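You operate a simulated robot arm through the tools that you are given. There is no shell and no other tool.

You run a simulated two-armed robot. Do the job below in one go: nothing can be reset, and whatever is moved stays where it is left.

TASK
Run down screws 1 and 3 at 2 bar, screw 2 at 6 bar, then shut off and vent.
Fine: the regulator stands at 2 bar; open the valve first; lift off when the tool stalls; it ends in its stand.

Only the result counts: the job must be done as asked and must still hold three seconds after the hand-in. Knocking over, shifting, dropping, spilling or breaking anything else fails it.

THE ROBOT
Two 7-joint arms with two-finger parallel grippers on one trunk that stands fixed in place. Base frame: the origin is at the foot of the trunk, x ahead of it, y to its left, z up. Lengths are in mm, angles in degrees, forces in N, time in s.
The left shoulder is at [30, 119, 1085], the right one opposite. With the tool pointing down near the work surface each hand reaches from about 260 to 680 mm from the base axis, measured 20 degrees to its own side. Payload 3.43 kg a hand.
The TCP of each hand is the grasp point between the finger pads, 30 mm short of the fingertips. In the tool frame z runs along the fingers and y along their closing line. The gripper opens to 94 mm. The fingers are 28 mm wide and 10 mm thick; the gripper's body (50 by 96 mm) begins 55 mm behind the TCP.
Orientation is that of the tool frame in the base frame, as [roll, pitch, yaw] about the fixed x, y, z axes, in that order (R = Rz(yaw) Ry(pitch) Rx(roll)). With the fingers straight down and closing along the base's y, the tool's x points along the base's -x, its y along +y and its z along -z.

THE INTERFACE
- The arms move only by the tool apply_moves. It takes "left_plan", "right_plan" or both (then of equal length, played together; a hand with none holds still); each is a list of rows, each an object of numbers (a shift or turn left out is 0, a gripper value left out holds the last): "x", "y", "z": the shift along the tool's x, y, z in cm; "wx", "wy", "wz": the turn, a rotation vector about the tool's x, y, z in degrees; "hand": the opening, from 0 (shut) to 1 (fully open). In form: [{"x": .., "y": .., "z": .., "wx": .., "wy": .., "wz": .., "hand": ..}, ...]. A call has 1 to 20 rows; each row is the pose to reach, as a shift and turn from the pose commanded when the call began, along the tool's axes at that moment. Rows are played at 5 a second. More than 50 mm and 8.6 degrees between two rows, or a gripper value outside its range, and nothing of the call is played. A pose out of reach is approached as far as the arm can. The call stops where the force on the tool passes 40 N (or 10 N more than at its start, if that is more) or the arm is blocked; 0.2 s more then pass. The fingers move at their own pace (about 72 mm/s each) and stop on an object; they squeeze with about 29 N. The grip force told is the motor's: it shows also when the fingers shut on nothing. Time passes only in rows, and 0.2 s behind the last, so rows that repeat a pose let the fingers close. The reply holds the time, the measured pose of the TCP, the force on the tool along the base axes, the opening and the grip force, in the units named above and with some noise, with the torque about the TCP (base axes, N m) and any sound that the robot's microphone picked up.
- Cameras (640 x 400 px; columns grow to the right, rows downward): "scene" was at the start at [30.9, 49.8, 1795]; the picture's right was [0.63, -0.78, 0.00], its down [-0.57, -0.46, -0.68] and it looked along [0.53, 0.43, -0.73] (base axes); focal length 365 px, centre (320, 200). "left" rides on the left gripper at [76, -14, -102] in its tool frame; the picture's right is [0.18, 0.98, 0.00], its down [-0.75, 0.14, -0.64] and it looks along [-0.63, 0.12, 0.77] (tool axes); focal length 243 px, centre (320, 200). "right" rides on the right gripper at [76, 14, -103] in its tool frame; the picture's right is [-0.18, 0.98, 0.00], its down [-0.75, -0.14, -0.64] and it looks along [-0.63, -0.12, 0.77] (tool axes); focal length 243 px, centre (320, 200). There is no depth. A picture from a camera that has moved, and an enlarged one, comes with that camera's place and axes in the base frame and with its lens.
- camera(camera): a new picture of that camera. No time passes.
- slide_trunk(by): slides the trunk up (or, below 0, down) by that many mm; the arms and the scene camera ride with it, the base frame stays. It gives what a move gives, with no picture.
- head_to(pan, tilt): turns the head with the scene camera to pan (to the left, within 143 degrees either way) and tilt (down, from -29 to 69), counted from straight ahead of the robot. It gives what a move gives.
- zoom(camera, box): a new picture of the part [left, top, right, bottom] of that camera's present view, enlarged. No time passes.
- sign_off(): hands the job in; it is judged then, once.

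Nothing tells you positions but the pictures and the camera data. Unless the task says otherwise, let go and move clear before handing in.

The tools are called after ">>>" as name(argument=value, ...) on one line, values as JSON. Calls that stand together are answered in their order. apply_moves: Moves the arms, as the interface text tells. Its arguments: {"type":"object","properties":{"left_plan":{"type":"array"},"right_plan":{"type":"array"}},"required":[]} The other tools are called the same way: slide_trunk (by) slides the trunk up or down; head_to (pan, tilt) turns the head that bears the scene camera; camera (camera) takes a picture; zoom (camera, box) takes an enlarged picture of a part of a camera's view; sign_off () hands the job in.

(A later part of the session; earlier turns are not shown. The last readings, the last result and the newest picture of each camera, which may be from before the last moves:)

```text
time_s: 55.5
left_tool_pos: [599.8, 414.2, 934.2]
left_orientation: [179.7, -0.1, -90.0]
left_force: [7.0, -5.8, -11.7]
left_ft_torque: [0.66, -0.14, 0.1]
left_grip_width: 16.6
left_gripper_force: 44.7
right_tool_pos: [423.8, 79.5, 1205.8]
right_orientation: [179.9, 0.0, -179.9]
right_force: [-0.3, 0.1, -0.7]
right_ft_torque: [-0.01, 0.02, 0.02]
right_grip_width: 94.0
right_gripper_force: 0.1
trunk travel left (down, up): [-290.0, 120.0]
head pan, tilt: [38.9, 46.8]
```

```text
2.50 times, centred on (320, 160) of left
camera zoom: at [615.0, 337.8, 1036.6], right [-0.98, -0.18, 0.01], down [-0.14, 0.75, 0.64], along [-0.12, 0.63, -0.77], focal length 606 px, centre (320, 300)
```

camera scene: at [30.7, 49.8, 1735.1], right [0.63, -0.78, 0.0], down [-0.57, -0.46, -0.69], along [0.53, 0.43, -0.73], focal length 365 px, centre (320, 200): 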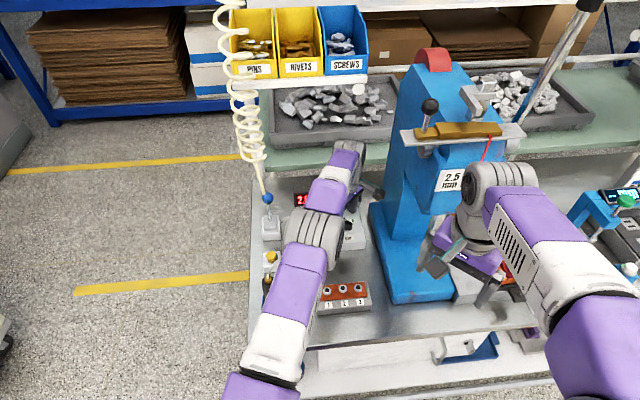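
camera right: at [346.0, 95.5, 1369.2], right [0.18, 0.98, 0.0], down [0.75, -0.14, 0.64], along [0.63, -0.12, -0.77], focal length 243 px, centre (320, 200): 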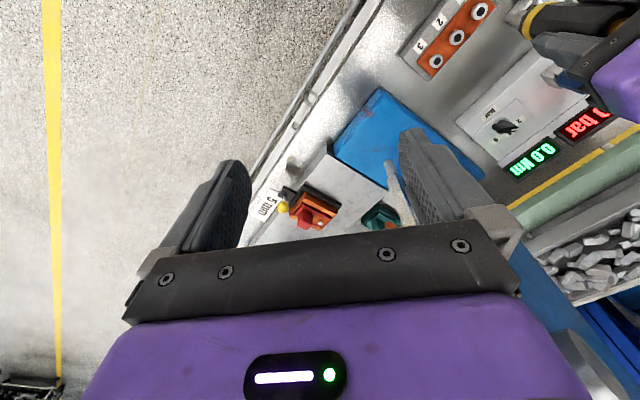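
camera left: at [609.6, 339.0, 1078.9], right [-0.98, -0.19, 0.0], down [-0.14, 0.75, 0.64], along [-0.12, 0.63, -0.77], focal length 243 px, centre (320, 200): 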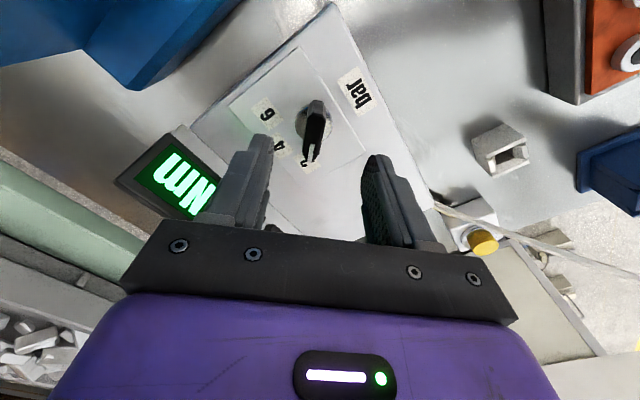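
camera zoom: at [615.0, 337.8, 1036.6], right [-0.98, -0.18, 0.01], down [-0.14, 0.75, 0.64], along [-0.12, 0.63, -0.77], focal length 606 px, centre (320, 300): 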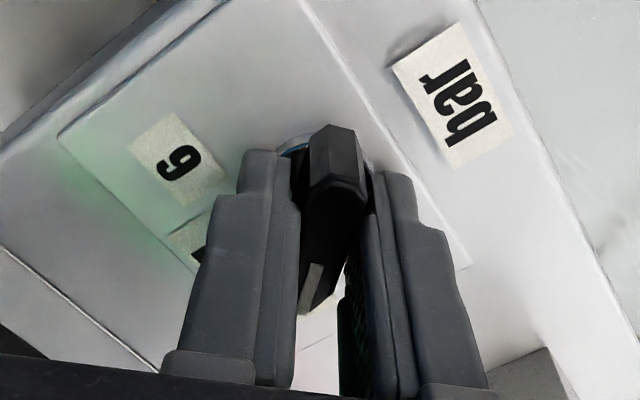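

The bar is gripped with the hand axis on the knob axis. I'll turn it clockwise in small steps.

>>> apply_moves(left_plan=[{"wz": 6}, {"wz": 12}, {"wz": 18}, {"wz": 24}, {"wz": 30}, {"wz": 36}, {"wz": 42}, {"wz": 45}])

>>> camera(camera="left")

>>> zoom(camera="scene", box=[280, 170, 400, 260])

>>> camera(camera="right")

```text
time_s: 57.3
left_tool_pos: [603.0, 412.6, 934.8]
left_orientation: [179.9, -0.1, -135.0]
left_force: [14.4, -10.2, -27.0]
left_ft_torque: [0.82, -0.91, 0.08]
left_grip_width: 16.2
left_gripper_force: 45.4
right_tool_pos: [424.6, 80.7, 1205.1]
right_orientation: [180.0, -0.3, 179.9]
right_force: [0.2, -0.5, 0.3]
right_ft_torque: [0.03, -0.02, 0.02]
right_grip_width: 94.2
right_gripper_force: 0.0
trunk travel left (down, up): [-290.0, 120.0]
head pan, tilt: [38.9, 46.8]
```

```text
taken
camera left: at [559.3, 349.5, 1036.8], right [-0.82, 0.57, 0.0], down [0.44, 0.63, 0.64], along [0.36, 0.53, -0.77], focal length 243 px, centre (320, 200)
```

left: 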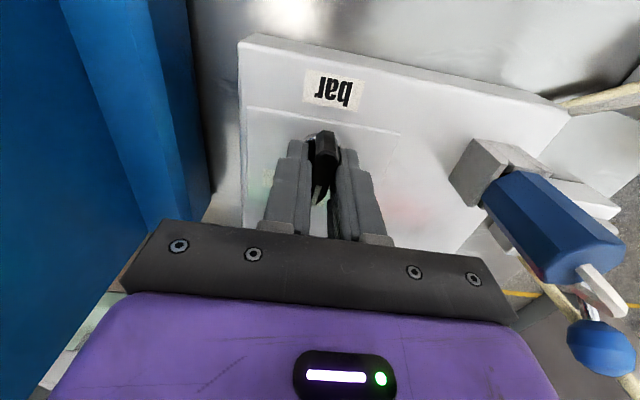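

```text
4.44 times, centred on (340, 215) of scene
camera zoom: at [36.3, 50.2, 1734.7], right [0.63, -0.78, 0.0], down [-0.57, -0.46, -0.68], along [0.53, 0.43, -0.73], focal length 1621 px, centre (231, 133)
```

zoom: 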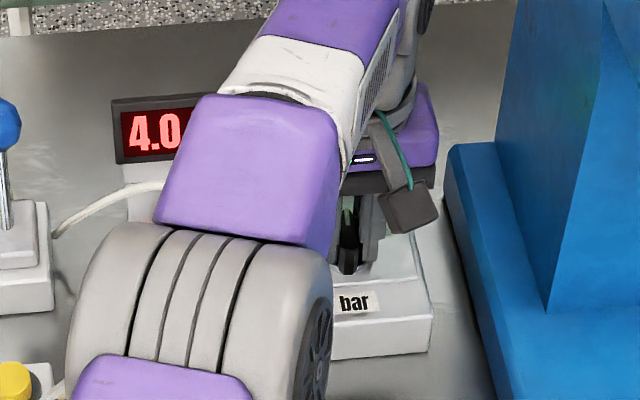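

```text
taken
camera right: at [350.4, 95.4, 1307.8], right [0.18, 0.98, 0.0], down [0.76, -0.14, 0.64], along [0.63, -0.12, -0.77], focal length 243 px, centre (320, 200)
```

right: 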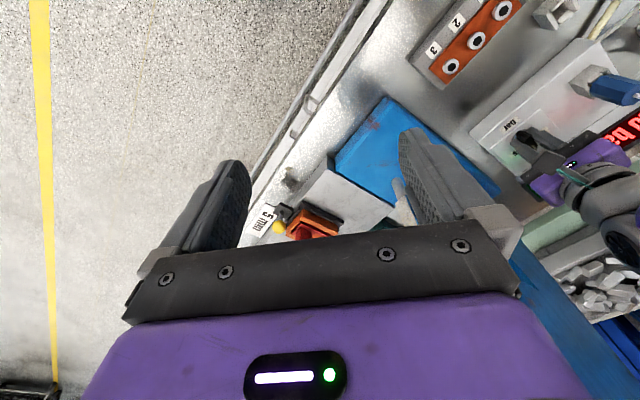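

The display reads 4.0 bar, so the turn works. I'll relieve the side and vertical forces a little and continue to 6.

>>> apply_moves(left_plan=[{"y": -0.1, "z": 0.1}, {"y": -0.2, "z": 0.2, "wz": 6}, {"y": -0.2, "z": 0.2, "wz": 12}, {"y": -0.2, "z": 0.2, "wz": 18}, {"y": -0.2, "z": 0.2, "wz": 24}, {"y": -0.2, "z": 0.2, "wz": 30}, {"y": -0.2, "z": 0.2, "wz": 36}, {"y": -0.2, "z": 0.2, "wz": 42}, {"y": -0.2, "z": 0.2, "wz": 46}])

>>> camera(camera="left")

>>> zoom(camera="scene", box=[280, 170, 400, 260])

```text
time_s: 59.3
left_tool_pos: [603.2, 410.3, 935.6]
left_orientation: [-179.7, -0.1, 179.0]
left_force: [12.5, -17.8, -13.8]
left_ft_torque: [-0.03, -0.44, 0.34]
left_grip_width: 16.1
left_gripper_force: 44.9
right_tool_pos: [425.2, 78.5, 1205.7]
right_orientation: [179.9, -0.1, -180.0]
right_force: [0.1, -0.1, 0.2]
right_ft_torque: [-0.04, 0.01, 0.01]
right_grip_width: 94.0
right_gripper_force: 0.1
trunk travel left (down, up): [-290.0, 120.0]
head pan, tilt: [38.9, 46.8]
```

```text
taken
camera left: at [527.4, 397.5, 1036.9], right [-0.17, 0.99, 0.0], down [0.76, 0.13, 0.64], along [0.63, 0.1, -0.77], focal length 243 px, centre (320, 200)
```

left: 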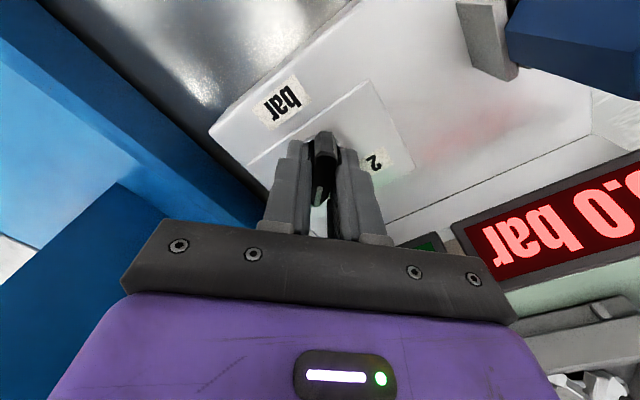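

```text
4.44 times, centred on (340, 215) of scene
camera zoom: at [34.6, 48.1, 1734.9], right [0.63, -0.78, 0.0], down [-0.57, -0.46, -0.68], along [0.53, 0.43, -0.73], focal length 1621 px, centre (231, 133)
```

zoom: 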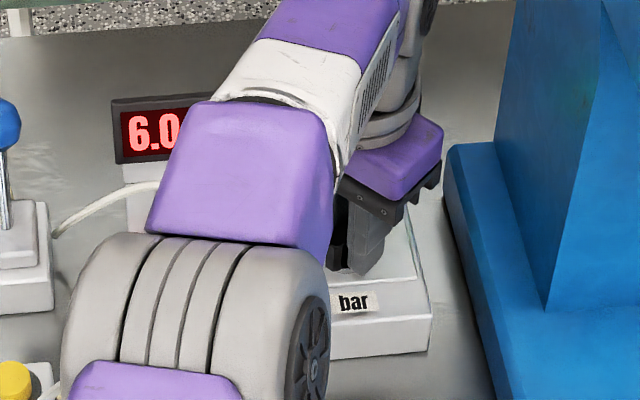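

The display reads 6.0 bar. I'll release the knob and rise clear.

>>> apply_moves(left_plan=[{"hand": 0.4}, {"hand": 0.6}, {"hand": 0.6, "z": -1.5}, {"hand": 0.6, "z": -4}, {"hand": 0.6, "z": -8}, {"hand": 0.6, "z": -12}, {"hand": 0.6, "z": -14}])

>>> camera(camera="left")

>>> zoom(camera="left", box=[220, 20, 420, 180])

```text
time_s: 60.9
left_tool_pos: [596.5, 409.5, 1076.0]
left_orientation: [179.9, 0.0, 179.2]
left_force: [-0.4, -0.2, 0.1]
left_ft_torque: [0.0, 0.03, 0.03]
left_grip_width: 56.6
left_gripper_force: 0.1
left hand out of reach, approached as far as the arm can: row 7
right_tool_pos: [420.9, 79.7, 1207.4]
right_orientation: [180.0, 0.0, -180.0]
right_force: [-0.2, -0.2, -0.6]
right_ft_torque: [0.01, 0.01, 0.0]
right_grip_width: 94.2
right_gripper_force: 0.1
trunk travel left (down, up): [-290.0, 120.0]
head pan, tilt: [38.9, 46.8]
```

```text
taken
camera left: at [519.8, 396.1, 1178.0], right [-0.17, 0.99, 0.0], down [0.76, 0.13, 0.64], along [0.63, 0.11, -0.77], focal length 243 px, centre (320, 200)
```

left: 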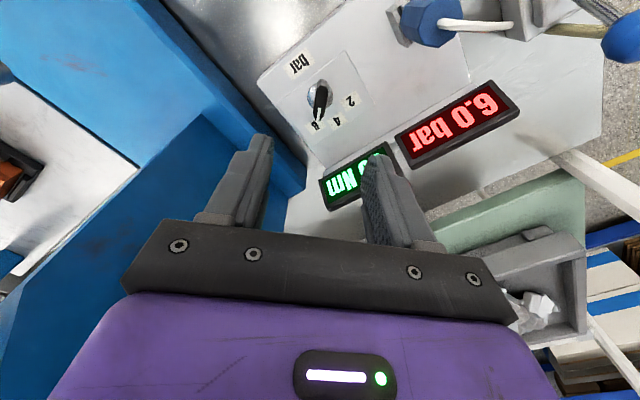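

```text
2.50 times, centred on (320, 100) of left
camera zoom: at [519.8, 396.1, 1178.0], right [-0.17, 0.99, 0.0], down [0.76, 0.13, 0.64], along [0.63, 0.11, -0.77], focal length 606 px, centre (320, 450)
```

zoom: 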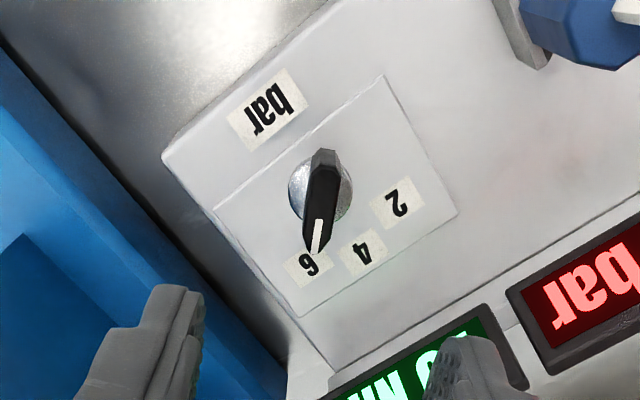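

The regulator is on 6 and the gauge reads 6.0 bar. I'll raise the trunk back to its original height and return the hand above the tool.

>>> slide_trunk(by=60)

>>> apply_moves(left_plan=[{"x": 3.84, "y": -0.07, "z": 0.0, "wz": -5.7, "hand": 0.9}, {"x": 7.68, "y": -0.15, "z": 0.0, "wz": -11.5}, {"x": 11.5, "y": -0.22, "z": 0.0, "wz": -17.2}, {"x": 15.35, "y": -0.29, "z": 0.5, "wz": -22.9}, {"x": 19.2, "y": -0.36, "z": 1.0, "wz": -28.6}, {"x": 23.0, "y": -0.43, "z": 1.5, "wz": -34.4}, {"x": 26.9, "y": -0.5, "z": 2.0, "wz": -40.1}, {"x": 30.69, "y": -0.58, "z": 2.1, "wz": -45.8}, {"x": 30.69, "y": -0.58, "z": 2.1, "wz": -45.8}])

>>> camera(camera="left")

>>> zoom(camera="left", box=[270, 30, 370, 190])

```text
time_s: 61.9
left_tool_pos: [598.3, 409.7, 1135.5]
left_orientation: [180.0, 0.1, 179.1]
left_force: [-1.4, 1.2, 0.4]
left_ft_torque: [-0.01, -0.02, -0.01]
left_grip_width: 56.3
left_gripper_force: 0.1
right_tool_pos: [422.1, 79.4, 1266.2]
right_orientation: [-179.9, 0.0, 180.0]
right_force: [0.6, 0.4, -0.8]
right_ft_torque: [0.02, -0.02, 0.0]
right_grip_width: 94.1
right_gripper_force: 0.1
trunk travel left (down, up): [-350.0, 60.0]
head pan, tilt: [38.9, 46.8]
```

```text
time_s: 63.9
left_tool_pos: [291.1, 406.8, 1114.2]
left_orientation: [180.0, 0.0, -135.1]
left_force: [0.6, -0.1, 0.3]
left_ft_torque: [-0.02, 0.0, 0.04]
left_grip_width: 84.6
left_gripper_force: 0.1
right_tool_pos: [423.1, 81.2, 1265.8]
right_orientation: [180.0, 0.0, 180.0]
right_force: [0.4, 0.1, -0.4]
right_ft_torque: [-0.03, 0.0, -0.02]
right_grip_width: 94.2
right_gripper_force: 0.0
trunk travel left (down, up): [-350.0, 60.0]
head pan, tilt: [38.9, 46.8]
```

```text
taken
camera left: at [246.4, 343.7, 1216.4], right [-0.82, 0.57, 0.0], down [0.43, 0.63, 0.64], along [0.36, 0.53, -0.77], focal length 243 px, centre (320, 200)
```

left: 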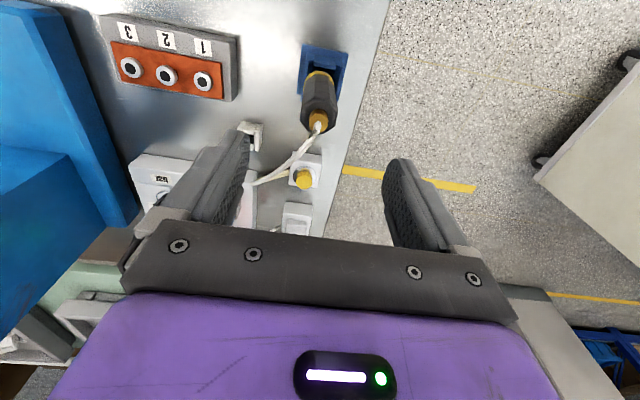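

```text
2.50 times, centred on (320, 110) of left
camera zoom: at [246.4, 343.7, 1216.4], right [-0.82, 0.57, 0.0], down [0.43, 0.63, 0.64], along [0.36, 0.53, -0.77], focal length 606 px, centre (320, 425)
```

zoom: 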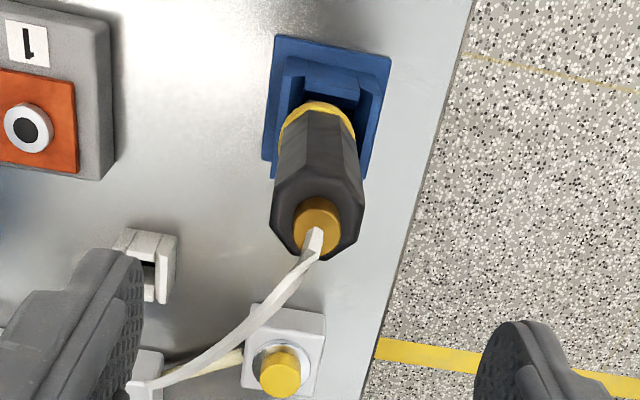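

The hand is back above the tool, about 1 mm off. I'll descend and grip as before.

>>> apply_moves(left_plan=[{"x": 0.1, "y": -0.15, "z": 3, "hand": 0.9}, {"x": 0.1, "y": -0.15, "z": 6}, {"x": 0.1, "y": -0.15, "z": 9}, {"x": 0.1, "y": -0.15, "z": 11.5}, {"x": 0.1, "y": -0.15, "z": 12.4}, {"x": 0.1, "y": -0.15, "z": 12.4}])

>>> camera(camera="left")

```text
time_s: 65.3
left_tool_pos: [289.0, 407.0, 989.3]
left_orientation: [180.0, 0.0, -135.1]
left_force: [0.7, 0.1, 0.1]
left_ft_torque: [0.01, -0.01, 0.02]
left_grip_width: 84.5
left_gripper_force: 0.0
right_tool_pos: [422.0, 80.9, 1267.0]
right_orientation: [-180.0, 0.1, -179.9]
right_force: [-0.1, -0.2, 0.2]
right_ft_torque: [-0.02, -0.03, 0.0]
right_grip_width: 94.2
right_gripper_force: 0.1
trunk travel left (down, up): [-350.0, 60.0]
head pan, tilt: [38.9, 46.8]
```

```text
taken
camera left: at [245.6, 342.0, 1092.2], right [-0.82, 0.57, 0.0], down [0.43, 0.63, 0.64], along [0.36, 0.53, -0.77], focal length 243 px, centre (320, 200)
```

left: 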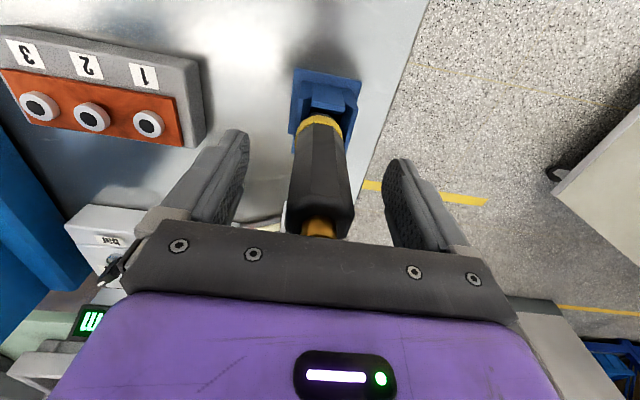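

>>> apply_moves(left_plan=[{"hand": 0.4}, {"hand": 0.2}, {"hand": 0.0}, {"hand": 0.0}, {"hand": 0.0, "z": -1}, {"hand": 0.0, "z": -3}, {"hand": 0.0, "z": -6}, {"hand": 0.0, "z": -9}, {"hand": 0.0, "z": -12}, {"hand": 0.0, "z": -12}])

>>> zoom(camera="left", box=[280, 40, 370, 140])

>>> camera(camera="scene")

```text
time_s: 67.5
left_tool_pos: [290.6, 405.5, 1108.4]
left_orientation: [180.0, 0.0, -135.1]
left_force: [-0.1, -0.6, -2.8]
left_ft_torque: [0.0, 0.01, 0.01]
left_grip_width: 31.4
left_gripper_force: 28.6
right_tool_pos: [423.0, 81.2, 1267.2]
right_orientation: [180.0, 0.0, -180.0]
right_force: [0.3, -0.1, -0.2]
right_ft_torque: [-0.01, 0.05, -0.04]
right_grip_width: 93.9
right_gripper_force: 0.1
trunk travel left (down, up): [-350.0, 60.0]
head pan, tilt: [38.9, 46.8]
```

```text
4.00 times, centred on (325, 90) of left
camera zoom: at [247.0, 341.9, 1210.8], right [-0.82, 0.57, 0.0], down [0.44, 0.63, 0.64], along [0.36, 0.53, -0.77], focal length 970 px, centre (300, 640)
```

zoom: 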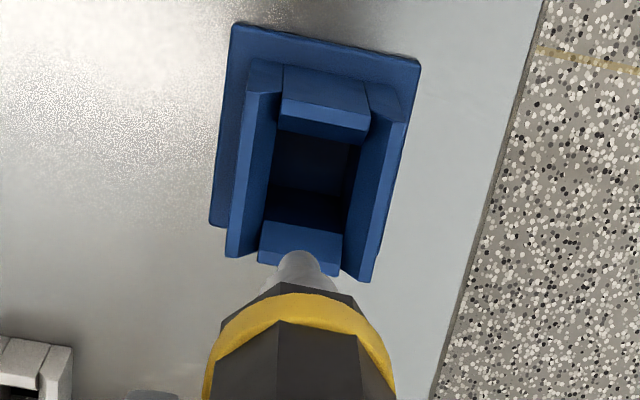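

```text
taken
camera scene: at [31.7, 50.3, 1794.9], right [0.63, -0.78, 0.0], down [-0.57, -0.46, -0.68], along [0.53, 0.43, -0.73], focal length 365 px, centre (320, 200)
```

scene: 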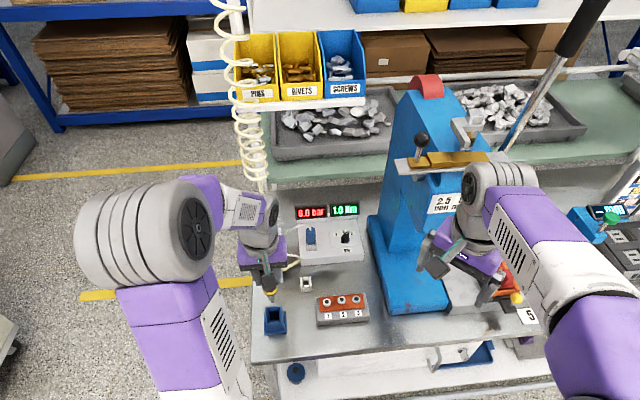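

The tool is in hand again. I'm moving above screw 2.

>>> apply_moves(left_plan=[{"x": -0.4, "y": -2.5}, {"x": -0.8, "y": -5.1}, {"x": -1.2, "y": -7.6}, {"x": -1.5, "y": -10.1}, {"x": -1.9, "y": -12.6}, {"x": -2.3, "y": -15.2, "z": 1}, {"x": -2.66, "y": -17.68, "z": 3}, {"x": -2.66, "y": -17.68, "z": 5}, {"x": -2.66, "y": -17.68, "z": 6.2}, {"x": -2.66, "y": -17.68, "z": 6.2}])

>>> zoom(camera="left", box=[290, 70, 350, 120])

>>> zoom(camera="scene", box=[318, 284, 372, 316])

>>> zoom(camera="right", box=[430, 10, 510, 70])

```text
time_s: 69.7
left_tool_pos: [434.1, 299.9, 1046.5]
left_orientation: [-180.0, 0.0, -135.1]
left_force: [0.0, -0.2, -3.1]
left_ft_torque: [-0.02, 0.0, -0.01]
left_grip_width: 31.3
left_gripper_force: 29.5
right_tool_pos: [422.1, 80.4, 1266.9]
right_orientation: [-179.9, -0.1, 180.0]
right_force: [-0.1, -0.2, 0.8]
right_ft_torque: [-0.02, -0.02, 0.02]
right_grip_width: 94.0
right_gripper_force: 0.1
trunk travel left (down, up): [-350.0, 60.0]
head pan, tilt: [38.9, 46.8]
```

```text
8.00 times, centred on (320, 95) of left
camera zoom: at [390.0, 235.6, 1148.7], right [-0.82, 0.57, 0.0], down [0.43, 0.63, 0.64], along [0.36, 0.53, -0.77], focal length 1941 px, centre (320, 1040)
```

zoom: 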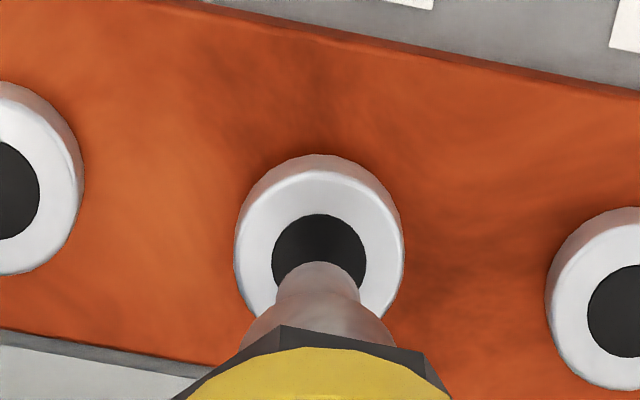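

```text
11.85 times, centred on (345, 300) of scene
camera zoom: at [30.7, 50.0, 1795.0], right [0.63, -0.78, 0.0], down [-0.57, -0.46, -0.69], along [0.53, 0.43, -0.73], focal length 4322 px, centre (24, -985)
```

zoom: 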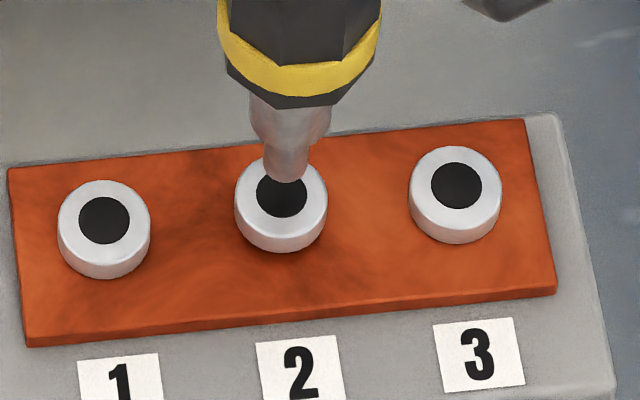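

```text
6.67 times, centred on (470, 40) of right
camera zoom: at [346.3, 95.2, 1369.1], right [0.18, 0.98, 0.0], down [0.75, -0.14, 0.64], along [0.63, -0.12, -0.77], focal length 1618 px, centre (-680, 1267)
```

zoom: 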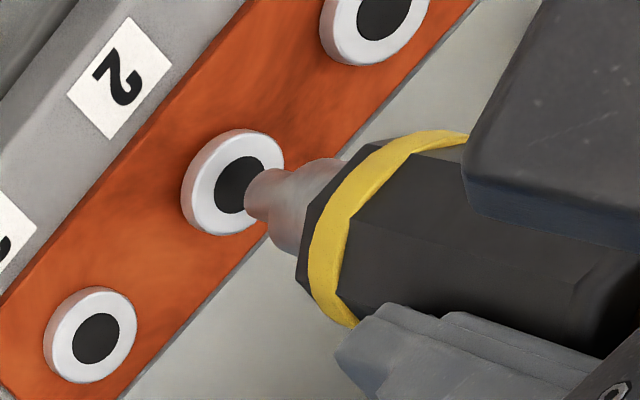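

The tip lines up over screw 2 within about 1 mm. I'll apply a small correction and descend to about 5 mm above the head.

>>> apply_moves(left_plan=[{"x": -0.06, "y": 0.02, "z": 0.3}, {"x": -0.06, "y": 0.02, "z": 0.8}, {"x": -0.06, "y": 0.02, "z": 1.2}, {"x": -0.06, "y": 0.02, "z": 1.2}])

>>> zoom(camera="left", box=[290, 70, 350, 120])

>>> zoom(camera="scene", box=[318, 284, 372, 316])

>>> zoom(camera="right", box=[430, 10, 510, 70])

```text
time_s: 70.7
left_tool_pos: [433.8, 301.5, 1034.6]
left_orientation: [180.0, 0.0, -135.1]
left_force: [0.0, 0.8, -2.6]
left_ft_torque: [0.03, 0.02, 0.0]
left_grip_width: 30.9
left_gripper_force: 28.4
right_tool_pos: [421.2, 78.3, 1265.8]
right_orientation: [-180.0, 0.0, 179.9]
right_force: [0.5, 0.8, -0.9]
right_ft_torque: [0.01, -0.04, 0.0]
right_grip_width: 93.9
right_gripper_force: 0.0
trunk travel left (down, up): [-350.0, 60.0]
head pan, tilt: [38.9, 46.8]
```

```text
8.00 times, centred on (320, 95) of left
camera zoom: at [390.7, 236.6, 1137.6], right [-0.82, 0.57, 0.0], down [0.43, 0.63, 0.64], along [0.36, 0.53, -0.77], focal length 1941 px, centre (320, 1040)
```

zoom: 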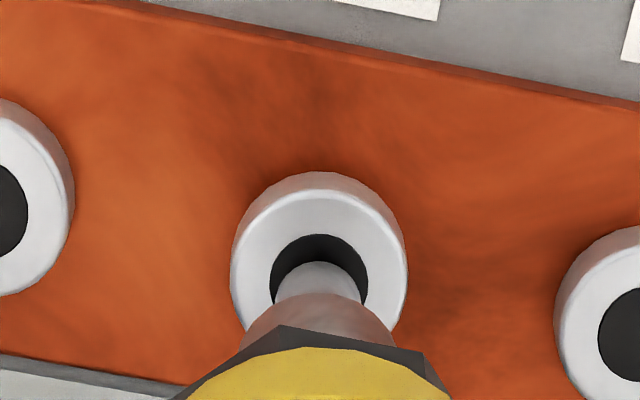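

```text
11.85 times, centred on (345, 300) of scene
camera zoom: at [31.0, 50.0, 1795.0], right [0.63, -0.78, 0.0], down [-0.57, -0.46, -0.68], along [0.53, 0.43, -0.73], focal length 4322 px, centre (24, -985)
```

zoom: 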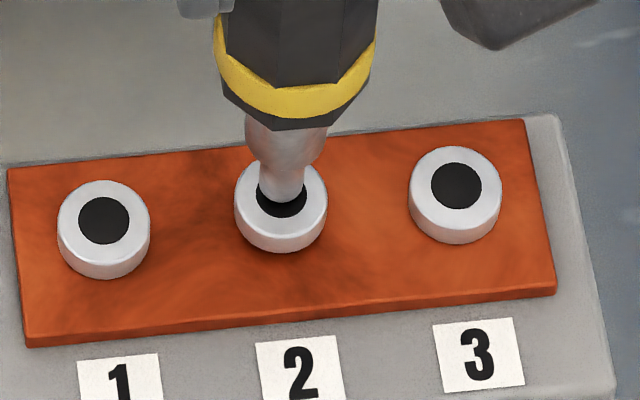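

```text
6.67 times, centred on (470, 40) of right
camera zoom: at [346.5, 95.3, 1369.0], right [0.18, 0.98, 0.0], down [0.75, -0.14, 0.64], along [0.63, -0.12, -0.77], focal length 1618 px, centre (-680, 1267)
```

zoom: 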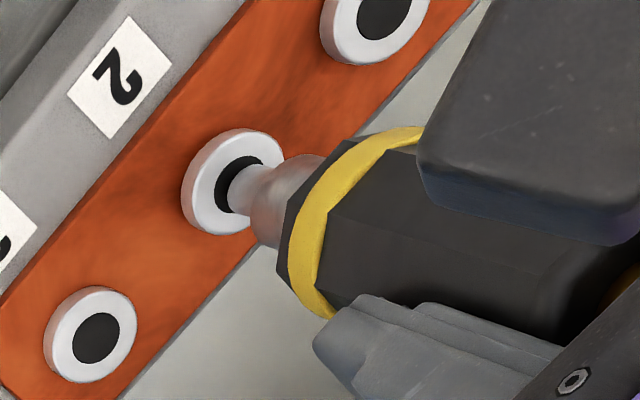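

Centred over screw 2 in both views. I'm descending into the socket and pressing, at 6 bar.

>>> apply_moves(left_plan=[{"z": 0.2}, {"z": 0.4}, {"z": 0.5}, {"z": 0.6}, {"z": 0.7}])

>>> zoom(camera="left", box=[290, 70, 350, 120])

>>> zoom(camera="right", box=[400, 0, 640, 180])

>>> zoom(camera="scene", box=[280, 180, 400, 270])

```text
time_s: 71.9
left_tool_pos: [433.8, 301.7, 1030.8]
left_orientation: [-179.9, 0.2, -135.2]
left_force: [-2.2, 1.0, 9.3]
left_ft_torque: [0.11, 0.23, -0.02]
left_grip_width: 31.4
left_gripper_force: 29.2
right_tool_pos: [421.3, 80.2, 1268.8]
right_orientation: [-180.0, -0.1, 180.0]
right_force: [0.2, -0.7, -0.9]
right_ft_torque: [-0.02, -0.02, 0.0]
right_grip_width: 93.8
right_gripper_force: 0.1
trunk travel left (down, up): [-350.0, 60.0]
head pan, tilt: [38.9, 46.8]
```

```text
8.00 times, centred on (320, 95) of left
camera zoom: at [390.1, 236.7, 1132.3], right [-0.82, 0.57, 0.0], down [0.43, 0.63, 0.64], along [0.37, 0.53, -0.77], focal length 1941 px, centre (320, 1040)
```

zoom: 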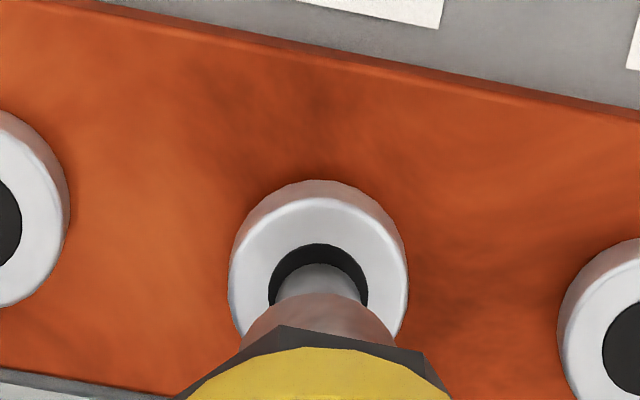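

```text
2.22 times, centred on (520, 90) of right
camera zoom: at [345.5, 94.8, 1369.5], right [0.18, 0.98, 0.0], down [0.75, -0.14, 0.64], along [0.63, -0.12, -0.77], focal length 539 px, centre (-124, 444)
```

zoom: 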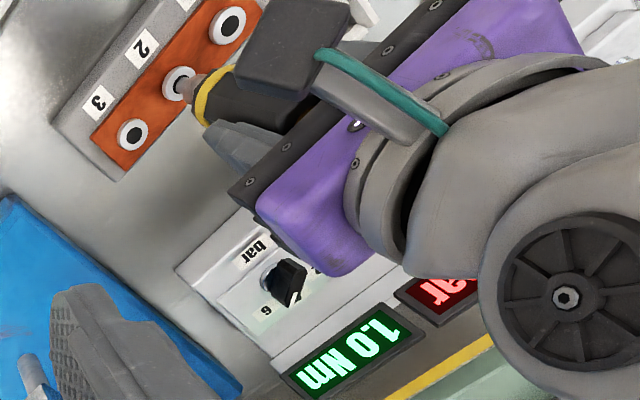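

```text
4.44 times, centred on (340, 225) of scene
camera zoom: at [29.7, 49.4, 1795.2], right [0.63, -0.78, 0.0], down [-0.57, -0.46, -0.69], along [0.53, 0.43, -0.73], focal length 1621 px, centre (231, 89)
```

zoom: 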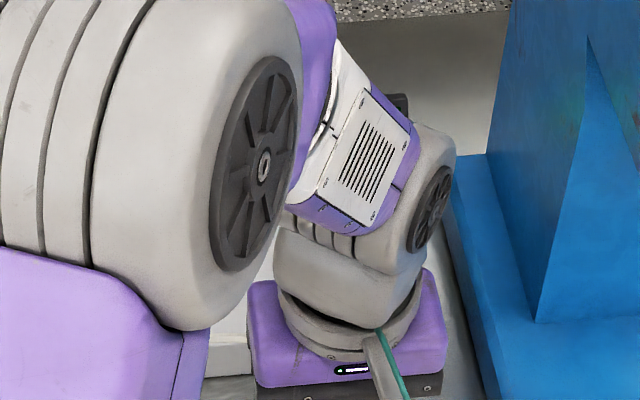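

Contact at about 12 N. The Nm display is visible from the right camera this time, so I'll press on until it runs.

>>> apply_moves(left_plan=[{"z": 0.1}, {"z": 0.2}])

>>> zoom(camera="right", box=[400, 0, 640, 180])

>>> zoom(camera="left", box=[290, 70, 350, 120])

```text
time_s: 72.5
left_tool_pos: [433.5, 301.3, 1030.2]
left_orientation: [-179.9, 0.3, -135.1]
left_force: [-3.5, 3.9, 34.9]
left_ft_torque: [0.36, 0.55, -0.02]
left_grip_width: 31.4
left_gripper_force: 29.2
right_tool_pos: [419.7, 78.0, 1268.3]
right_orientation: [179.9, 0.1, 179.9]
right_force: [-0.4, 0.3, 0.1]
right_ft_torque: [-0.02, -0.01, -0.03]
right_grip_width: 94.1
right_gripper_force: 0.0
trunk travel left (down, up): [-350.0, 60.0]
head pan, tilt: [38.9, 46.8]
```

```text
2.22 times, centred on (520, 90) of right
camera zoom: at [343.6, 93.9, 1370.2], right [0.18, 0.98, 0.0], down [0.75, -0.14, 0.64], along [0.63, -0.12, -0.77], focal length 539 px, centre (-124, 444)
```

zoom: 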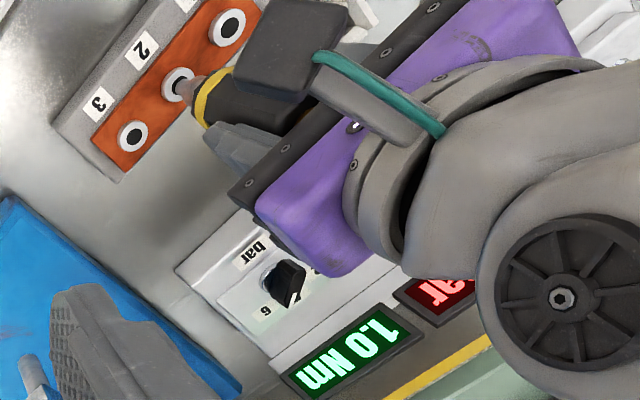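

```text
8.00 times, centred on (320, 95) of left
camera zoom: at [389.3, 236.3, 1132.0], right [-0.82, 0.57, 0.0], down [0.43, 0.63, 0.65], along [0.37, 0.53, -0.76], focal length 1941 px, centre (320, 1040)
```

zoom: 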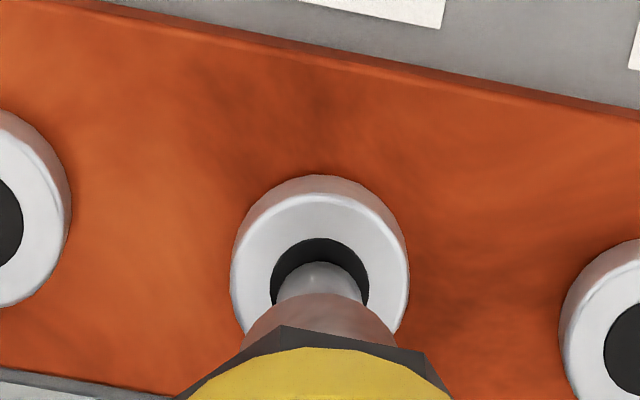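

>>> apply_moves(left_plan=[{"z": 0.05}])

>>> zoom(camera="right", box=[400, 0, 640, 180])

>>> zoom(camera="left", box=[290, 70, 350, 120])

```text
time_s: 72.9
left_tool_pos: [433.2, 301.0, 1029.8]
left_orientation: [-179.7, 0.4, -135.1]
left_force: [-2.0, 4.0, 42.9]
left_ft_torque: [0.41, 0.4, -0.02]
left_grip_width: 31.3
left_gripper_force: 29.0
right_tool_pos: [419.3, 78.1, 1268.2]
right_orientation: [179.8, 0.1, -180.0]
right_force: [-0.7, -0.1, 1.1]
right_ft_torque: [-0.02, -0.04, 0.03]
right_grip_width: 94.1
right_gripper_force: 0.1
trunk travel left (down, up): [-350.0, 60.0]
head pan, tilt: [38.9, 46.8]
```

```text
2.22 times, centred on (520, 90) of right
camera zoom: at [343.2, 93.5, 1370.3], right [0.18, 0.98, 0.0], down [0.75, -0.14, 0.64], along [0.63, -0.12, -0.77], focal length 539 px, centre (-124, 444)
```

zoom: 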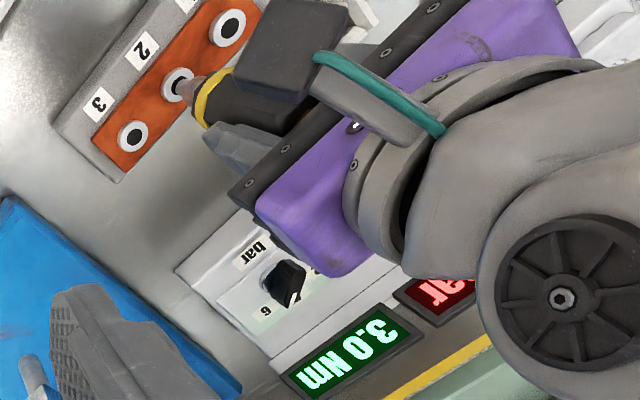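

```text
8.00 times, centred on (320, 95) of left
camera zoom: at [389.1, 236.2, 1131.9], right [-0.82, 0.57, 0.0], down [0.43, 0.63, 0.65], along [0.37, 0.53, -0.76], focal length 1941 px, centre (320, 1040)
```

zoom: 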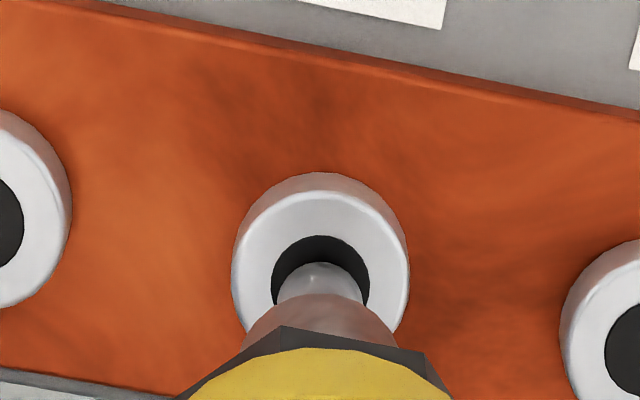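

The display shows 3.0 Nm at 6 bar, so the tool has stalled on screw 2. I'm lifting off now.

>>> apply_moves(left_plan=[{"z": -0.6}, {"z": -2.0}, {"z": -4.0}, {"z": -6.0}, {"z": -7.5}, {"z": -7.5}])

>>> zoom(camera="scene", box=[318, 284, 372, 316])

>>> zoom(camera="right", box=[400, 0, 640, 180])

```text
time_s: 74.3
left_tool_pos: [435.3, 303.0, 1102.7]
left_orientation: [180.0, 0.0, -135.3]
left_force: [0.5, -0.5, -2.3]
left_ft_torque: [0.0, 0.01, 0.0]
left_grip_width: 31.3
left_gripper_force: 29.3
right_tool_pos: [422.1, 79.6, 1266.6]
right_orientation: [179.9, -0.1, -179.9]
right_force: [-0.4, 0.0, -0.1]
right_ft_torque: [0.03, 0.02, -0.02]
right_grip_width: 94.4
right_gripper_force: 0.1
trunk travel left (down, up): [-350.0, 60.0]
head pan, tilt: [38.9, 46.8]
```

```text
11.85 times, centred on (345, 300) of scene
camera zoom: at [31.5, 50.2, 1794.9], right [0.63, -0.78, 0.0], down [-0.57, -0.46, -0.68], along [0.53, 0.43, -0.73], focal length 4322 px, centre (24, -985)
```

zoom: 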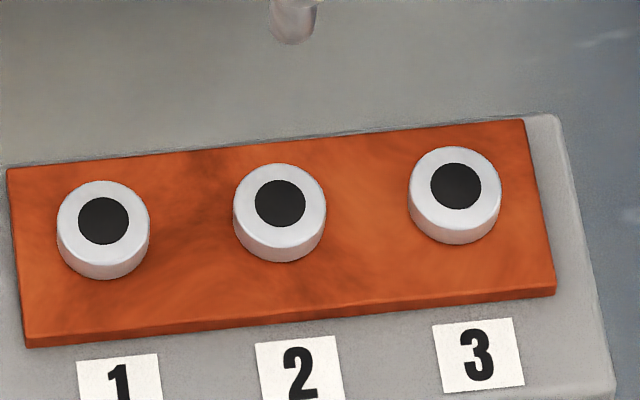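

```text
2.22 times, centred on (520, 90) of right
camera zoom: at [346.9, 95.4, 1368.9], right [0.18, 0.98, 0.0], down [0.75, -0.14, 0.64], along [0.63, -0.12, -0.77], focal length 539 px, centre (-124, 444)
```

zoom: 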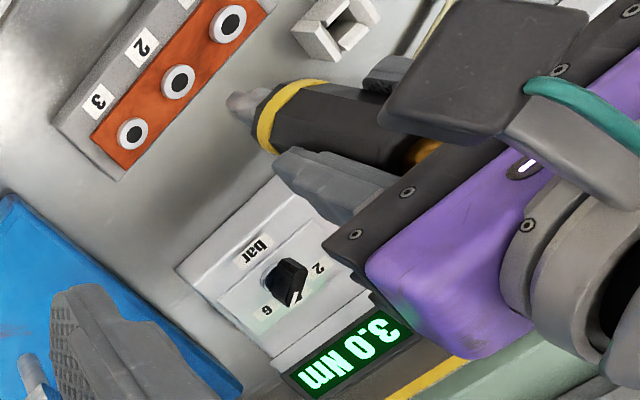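

All three heads are now level, with 3.0 Nm shown for screw 2. I'll take the tool back along the exact reverse path to above its stand.

>>> apply_moves(left_plan=[{"x": 0.3, "y": 2.0, "z": -0.85}, {"x": 0.7, "y": 4.6, "z": -0.85}, {"x": 1.1, "y": 7.2, "z": -0.85}, {"x": 1.5, "y": 9.8, "z": -0.85}, {"x": 1.9, "y": 12.4, "z": -0.85}, {"x": 2.3, "y": 15.0, "z": -0.85}, {"x": 2.72, "y": 17.66, "z": -0.85}, {"x": 2.72, "y": 17.66, "z": -0.85}])

>>> zoom(camera="left", box=[280, 40, 370, 140])

>>> camera(camera="scene")

```text
time_s: 76.1
left_tool_pos: [291.7, 407.2, 1110.0]
left_orientation: [-180.0, 0.0, -135.0]
left_force: [-0.2, 0.4, -3.1]
left_ft_torque: [0.01, 0.0, 0.0]
left_grip_width: 31.5
left_gripper_force: 28.7
right_tool_pos: [421.6, 79.2, 1267.1]
right_orientation: [-180.0, -0.1, 180.0]
right_force: [0.4, -1.0, -0.1]
right_ft_torque: [0.0, 0.0, -0.01]
right_grip_width: 93.7
right_gripper_force: 0.0
trunk travel left (down, up): [-350.0, 60.0]
head pan, tilt: [38.9, 46.8]
```

```text
4.00 times, centred on (325, 90) of left
camera zoom: at [247.6, 343.1, 1212.6], right [-0.82, 0.57, 0.0], down [0.43, 0.63, 0.64], along [0.36, 0.53, -0.77], focal length 970 px, centre (300, 640)
```

zoom: 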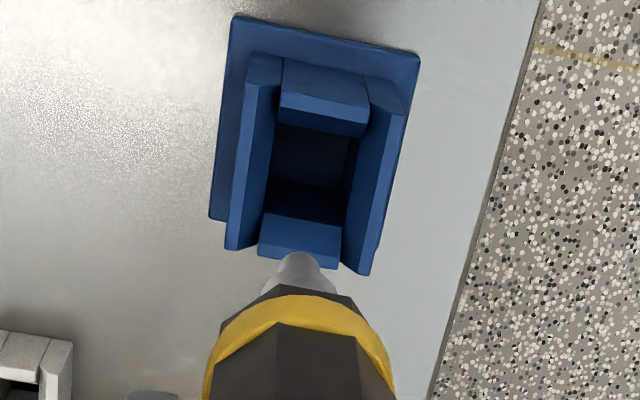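

```text
taken
camera scene: at [31.7, 49.7, 1794.9], right [0.63, -0.78, 0.0], down [-0.57, -0.46, -0.68], along [0.53, 0.43, -0.73], focal length 365 px, centre (320, 200)
```

scene: 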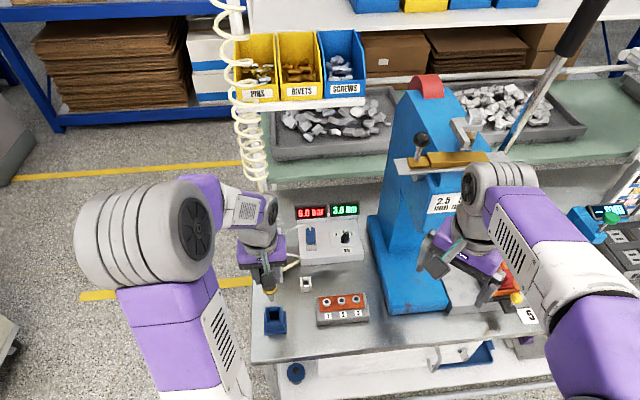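

The view is offset by about 2 mm away from the operator compared with the lift reference. I'll correct that and re-check before lowering.

>>> apply_moves(left_plan=[{"x": 0.2}, {"x": 0.2}])

>>> zoom(camera="left", box=[280, 40, 370, 140])

```text
time_s: 76.7
left_tool_pos: [290.8, 404.7, 1110.2]
left_orientation: [-180.0, 0.0, -135.2]
left_force: [0.2, 0.1, -2.9]
left_ft_torque: [-0.03, -0.02, 0.0]
left_grip_width: 31.3
left_gripper_force: 29.7
right_tool_pos: [422.2, 80.0, 1266.0]
right_orientation: [180.0, 0.0, 179.9]
right_force: [0.3, 0.1, 0.4]
right_ft_torque: [0.0, 0.0, -0.01]
right_grip_width: 93.8
right_gripper_force: 0.0
trunk travel left (down, up): [-350.0, 60.0]
head pan, tilt: [38.9, 46.8]
```

```text
4.00 times, centred on (325, 90) of left
camera zoom: at [246.0, 341.8, 1212.6], right [-0.82, 0.57, 0.0], down [0.43, 0.63, 0.64], along [0.36, 0.53, -0.77], focal length 970 px, centre (300, 640)
```

zoom: 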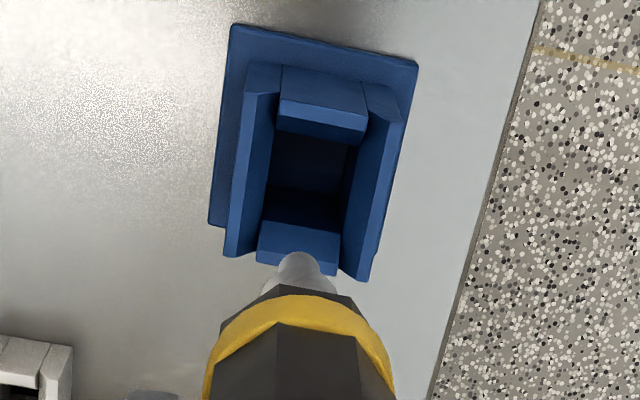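

The view now matches the reference. I'm lowering the tool into its stand.

>>> apply_moves(left_plan=[{"y": -0.06, "z": 1}, {"y": -0.06, "z": 3}, {"y": -0.06, "z": 4.5}, {"y": -0.06, "z": 6}, {"y": -0.06, "z": 7}, {"y": -0.06, "z": 8}, {"y": -0.06, "z": 9}, {"y": -0.06, "z": 10}, {"y": -0.06, "z": 11}, {"y": -0.06, "z": 11.6}])

>>> apply_moves(left_plan=[{"z": 0.15}, {"z": 0.3}, {"z": 0.4}, {"z": 0.5}])

>>> zoom(camera="left", box=[260, 40, 380, 240])

```text
time_s: 78.9
left_tool_pos: [290.8, 404.8, 992.7]
left_orientation: [-179.9, 0.0, -135.1]
left_force: [0.2, -0.4, -4.0]
left_ft_torque: [0.0, 0.02, 0.02]
left_grip_width: 31.1
left_gripper_force: 28.5
right_tool_pos: [422.0, 79.6, 1266.2]
right_orientation: [-179.9, 0.1, -179.9]
right_force: [0.2, -0.8, 0.6]
right_ft_torque: [0.01, -0.01, 0.01]
right_grip_width: 94.0
right_gripper_force: 0.1
trunk travel left (down, up): [-350.0, 60.0]
head pan, tilt: [38.9, 46.8]
```

```text
time_s: 79.9
left_tool_pos: [289.4, 405.7, 990.4]
left_orientation: [180.0, 0.1, -135.2]
left_force: [-0.7, 0.7, 11.3]
left_ft_torque: [0.05, 0.19, -0.01]
left_grip_width: 31.3
left_gripper_force: 29.0
right_tool_pos: [421.0, 79.9, 1267.4]
right_orientation: [179.9, 0.1, -179.9]
right_force: [-0.2, 0.9, 0.1]
right_ft_torque: [0.02, 0.0, 0.03]
right_grip_width: 94.3
right_gripper_force: 0.0
trunk travel left (down, up): [-350.0, 60.0]
head pan, tilt: [38.9, 46.8]
```

```text
2.00 times, centred on (320, 140) of left
camera zoom: at [245.4, 340.9, 1092.2], right [-0.82, 0.57, 0.0], down [0.43, 0.63, 0.64], along [0.37, 0.53, -0.77], focal length 485 px, centre (320, 320)
```

zoom: 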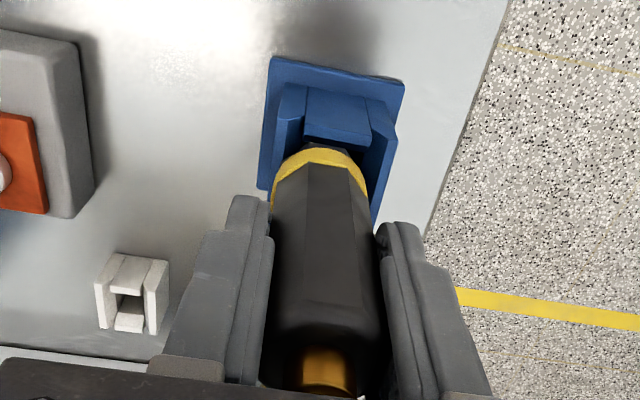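

The tool rests on the bottom of the stand. I'll release it and rise.

>>> apply_moves(left_plan=[{"z": -0.1}, {"z": -0.1, "hand": 0.5}, {"z": -0.1, "hand": 0.9}, {"z": -0.1, "hand": 0.9}, {"z": -2, "hand": 0.9}, {"z": -5, "hand": 0.9}, {"z": -8, "hand": 0.9}, {"z": -12, "hand": 0.9}, {"z": -14, "hand": 0.9}])

>>> camera(camera="left")

>>> zoom(camera="scene", box=[230, 200, 350, 345])

```text
time_s: 81.9
left_tool_pos: [290.7, 405.3, 1128.7]
left_orientation: [-180.0, -0.1, -135.1]
left_force: [-0.7, 0.0, 0.0]
left_ft_torque: [0.0, 0.0, 0.0]
left_grip_width: 84.6
left_gripper_force: 0.0
right_tool_pos: [422.5, 80.6, 1267.7]
right_orientation: [-179.9, 0.0, 179.9]
right_force: [-0.7, -0.4, -0.3]
right_ft_torque: [-0.01, 0.0, 0.0]
right_grip_width: 94.1
right_gripper_force: 0.0
trunk travel left (down, up): [-350.0, 60.0]
head pan, tilt: [38.9, 46.8]
```

```text
taken
camera left: at [245.7, 340.7, 1231.7], right [-0.82, 0.57, 0.0], down [0.43, 0.63, 0.64], along [0.36, 0.53, -0.77], focal length 243 px, centre (320, 200)
```

left: 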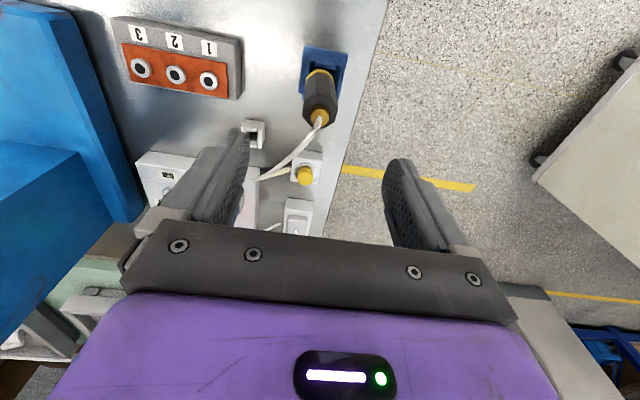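

```text
2.76 times, centred on (290, 272) of scene
camera zoom: at [31.0, 49.9, 1795.0], right [0.63, -0.78, 0.0], down [-0.57, -0.46, -0.68], along [0.53, 0.43, -0.73], focal length 1006 px, centre (403, 0)
```

zoom: 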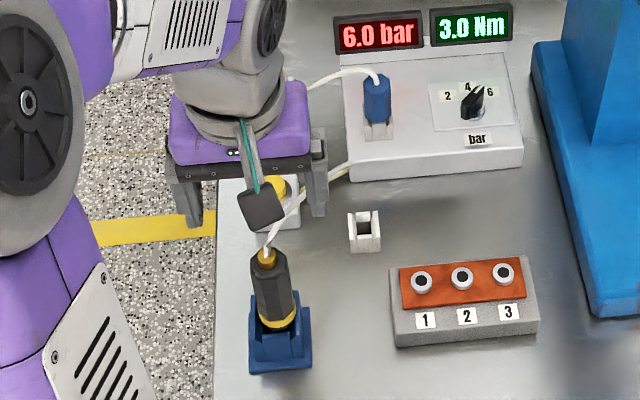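

The tool is back in its stand, the gauge reads 6.0 bar and 3.0 Nm. Next I'll close the valve, going back to the approach pose above the blue ball.

>>> apply_moves(left_plan=[{"x": -3.8, "y": 0.07}, {"x": -7.6, "y": 0.14}, {"x": -11.4, "y": 0.21}, {"x": -15.2, "y": 0.28}, {"x": -19, "y": 0.35, "wy": -4}, {"x": -22.8, "y": 0.42, "wy": -11}, {"x": -26.5, "y": 0.49, "z": 1.5, "wy": -18}, {"x": -26.5, "y": 0.49, "z": 3.0, "wy": -18}, {"x": -26.5, "y": 0.49, "z": 3.0, "wy": -18}])

>>> camera(camera="left")

>>> camera(camera="scene")

```text
time_s: 83.9
left_tool_pos: [473.9, 596.3, 1099.2]
left_orientation: [179.9, 17.9, -135.1]
left_force: [-0.1, -0.3, -0.1]
left_ft_torque: [0.04, 0.01, 0.0]
left_grip_width: 84.6
left_gripper_force: 0.1
right_tool_pos: [422.4, 81.0, 1266.6]
right_orientation: [-179.9, 0.0, -180.0]
right_force: [-0.4, 1.0, 0.2]
right_ft_torque: [-0.01, 0.0, 0.01]
right_grip_width: 94.1
right_gripper_force: 0.1
trunk travel left (down, up): [-350.0, 60.0]
head pan, tilt: [38.9, 46.8]
```

```text
taken
camera left: at [410.1, 512.1, 1173.2], right [-0.82, 0.57, -0.06], down [0.27, 0.47, 0.84], along [0.51, 0.67, -0.53], focal length 243 px, centre (320, 200)
```

left: 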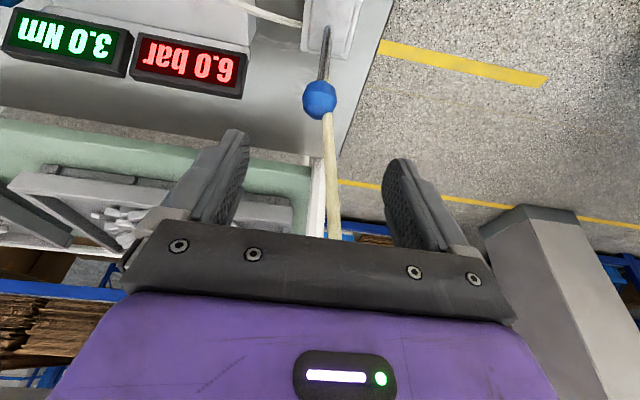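

```text
taken
camera scene: at [31.1, 49.9, 1795.0], right [0.63, -0.78, 0.0], down [-0.57, -0.46, -0.68], along [0.53, 0.43, -0.73], focal length 365 px, centre (320, 200)
```

scene: 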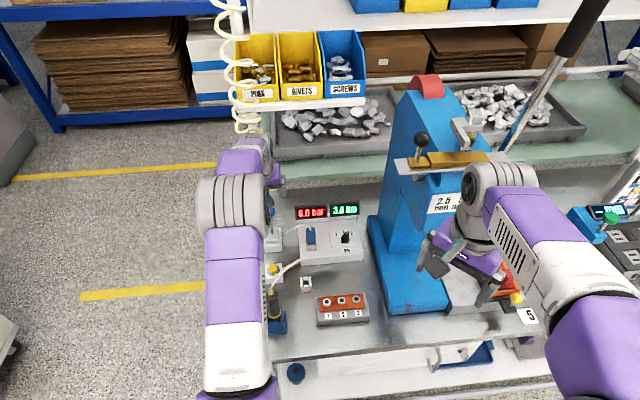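

The ball is centred in view, about 135 mm ahead. I'll approach most of the way and re-check.

>>> apply_moves(left_plan=[{"z": 3}, {"x": 0.1, "z": 6}, {"x": 0.15, "z": 9}, {"x": 0.15, "z": 10}, {"x": 0.15, "z": 10}])

>>> camera(camera="left")

```text
time_s: 85.1
left_tool_pos: [494.4, 616.6, 1003.0]
left_orientation: [-179.9, 18.0, -135.1]
left_force: [-0.5, 0.0, 0.5]
left_ft_torque: [0.01, 0.0, 0.02]
left_grip_width: 84.6
left_gripper_force: 0.1
right_tool_pos: [421.2, 80.0, 1267.4]
right_orientation: [-179.9, 0.1, 180.0]
right_force: [-0.3, -0.3, -0.1]
right_ft_torque: [0.0, -0.01, 0.0]
right_grip_width: 93.8
right_gripper_force: 0.1
trunk travel left (down, up): [-350.0, 60.0]
head pan, tilt: [38.9, 46.8]
```

```text
taken
camera left: at [430.6, 532.9, 1076.7], right [-0.82, 0.57, -0.06], down [0.27, 0.47, 0.84], along [0.51, 0.67, -0.53], focal length 243 px, centre (320, 200)
```

left: 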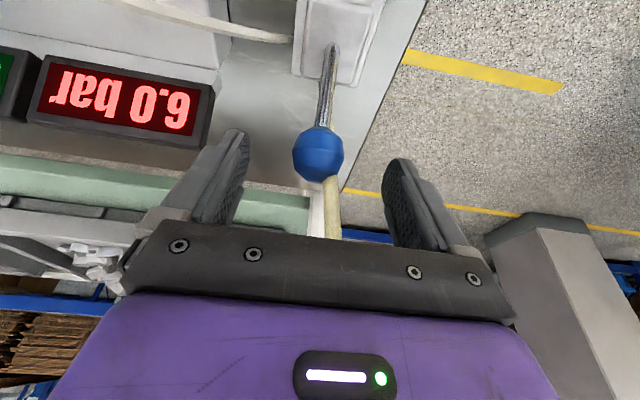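

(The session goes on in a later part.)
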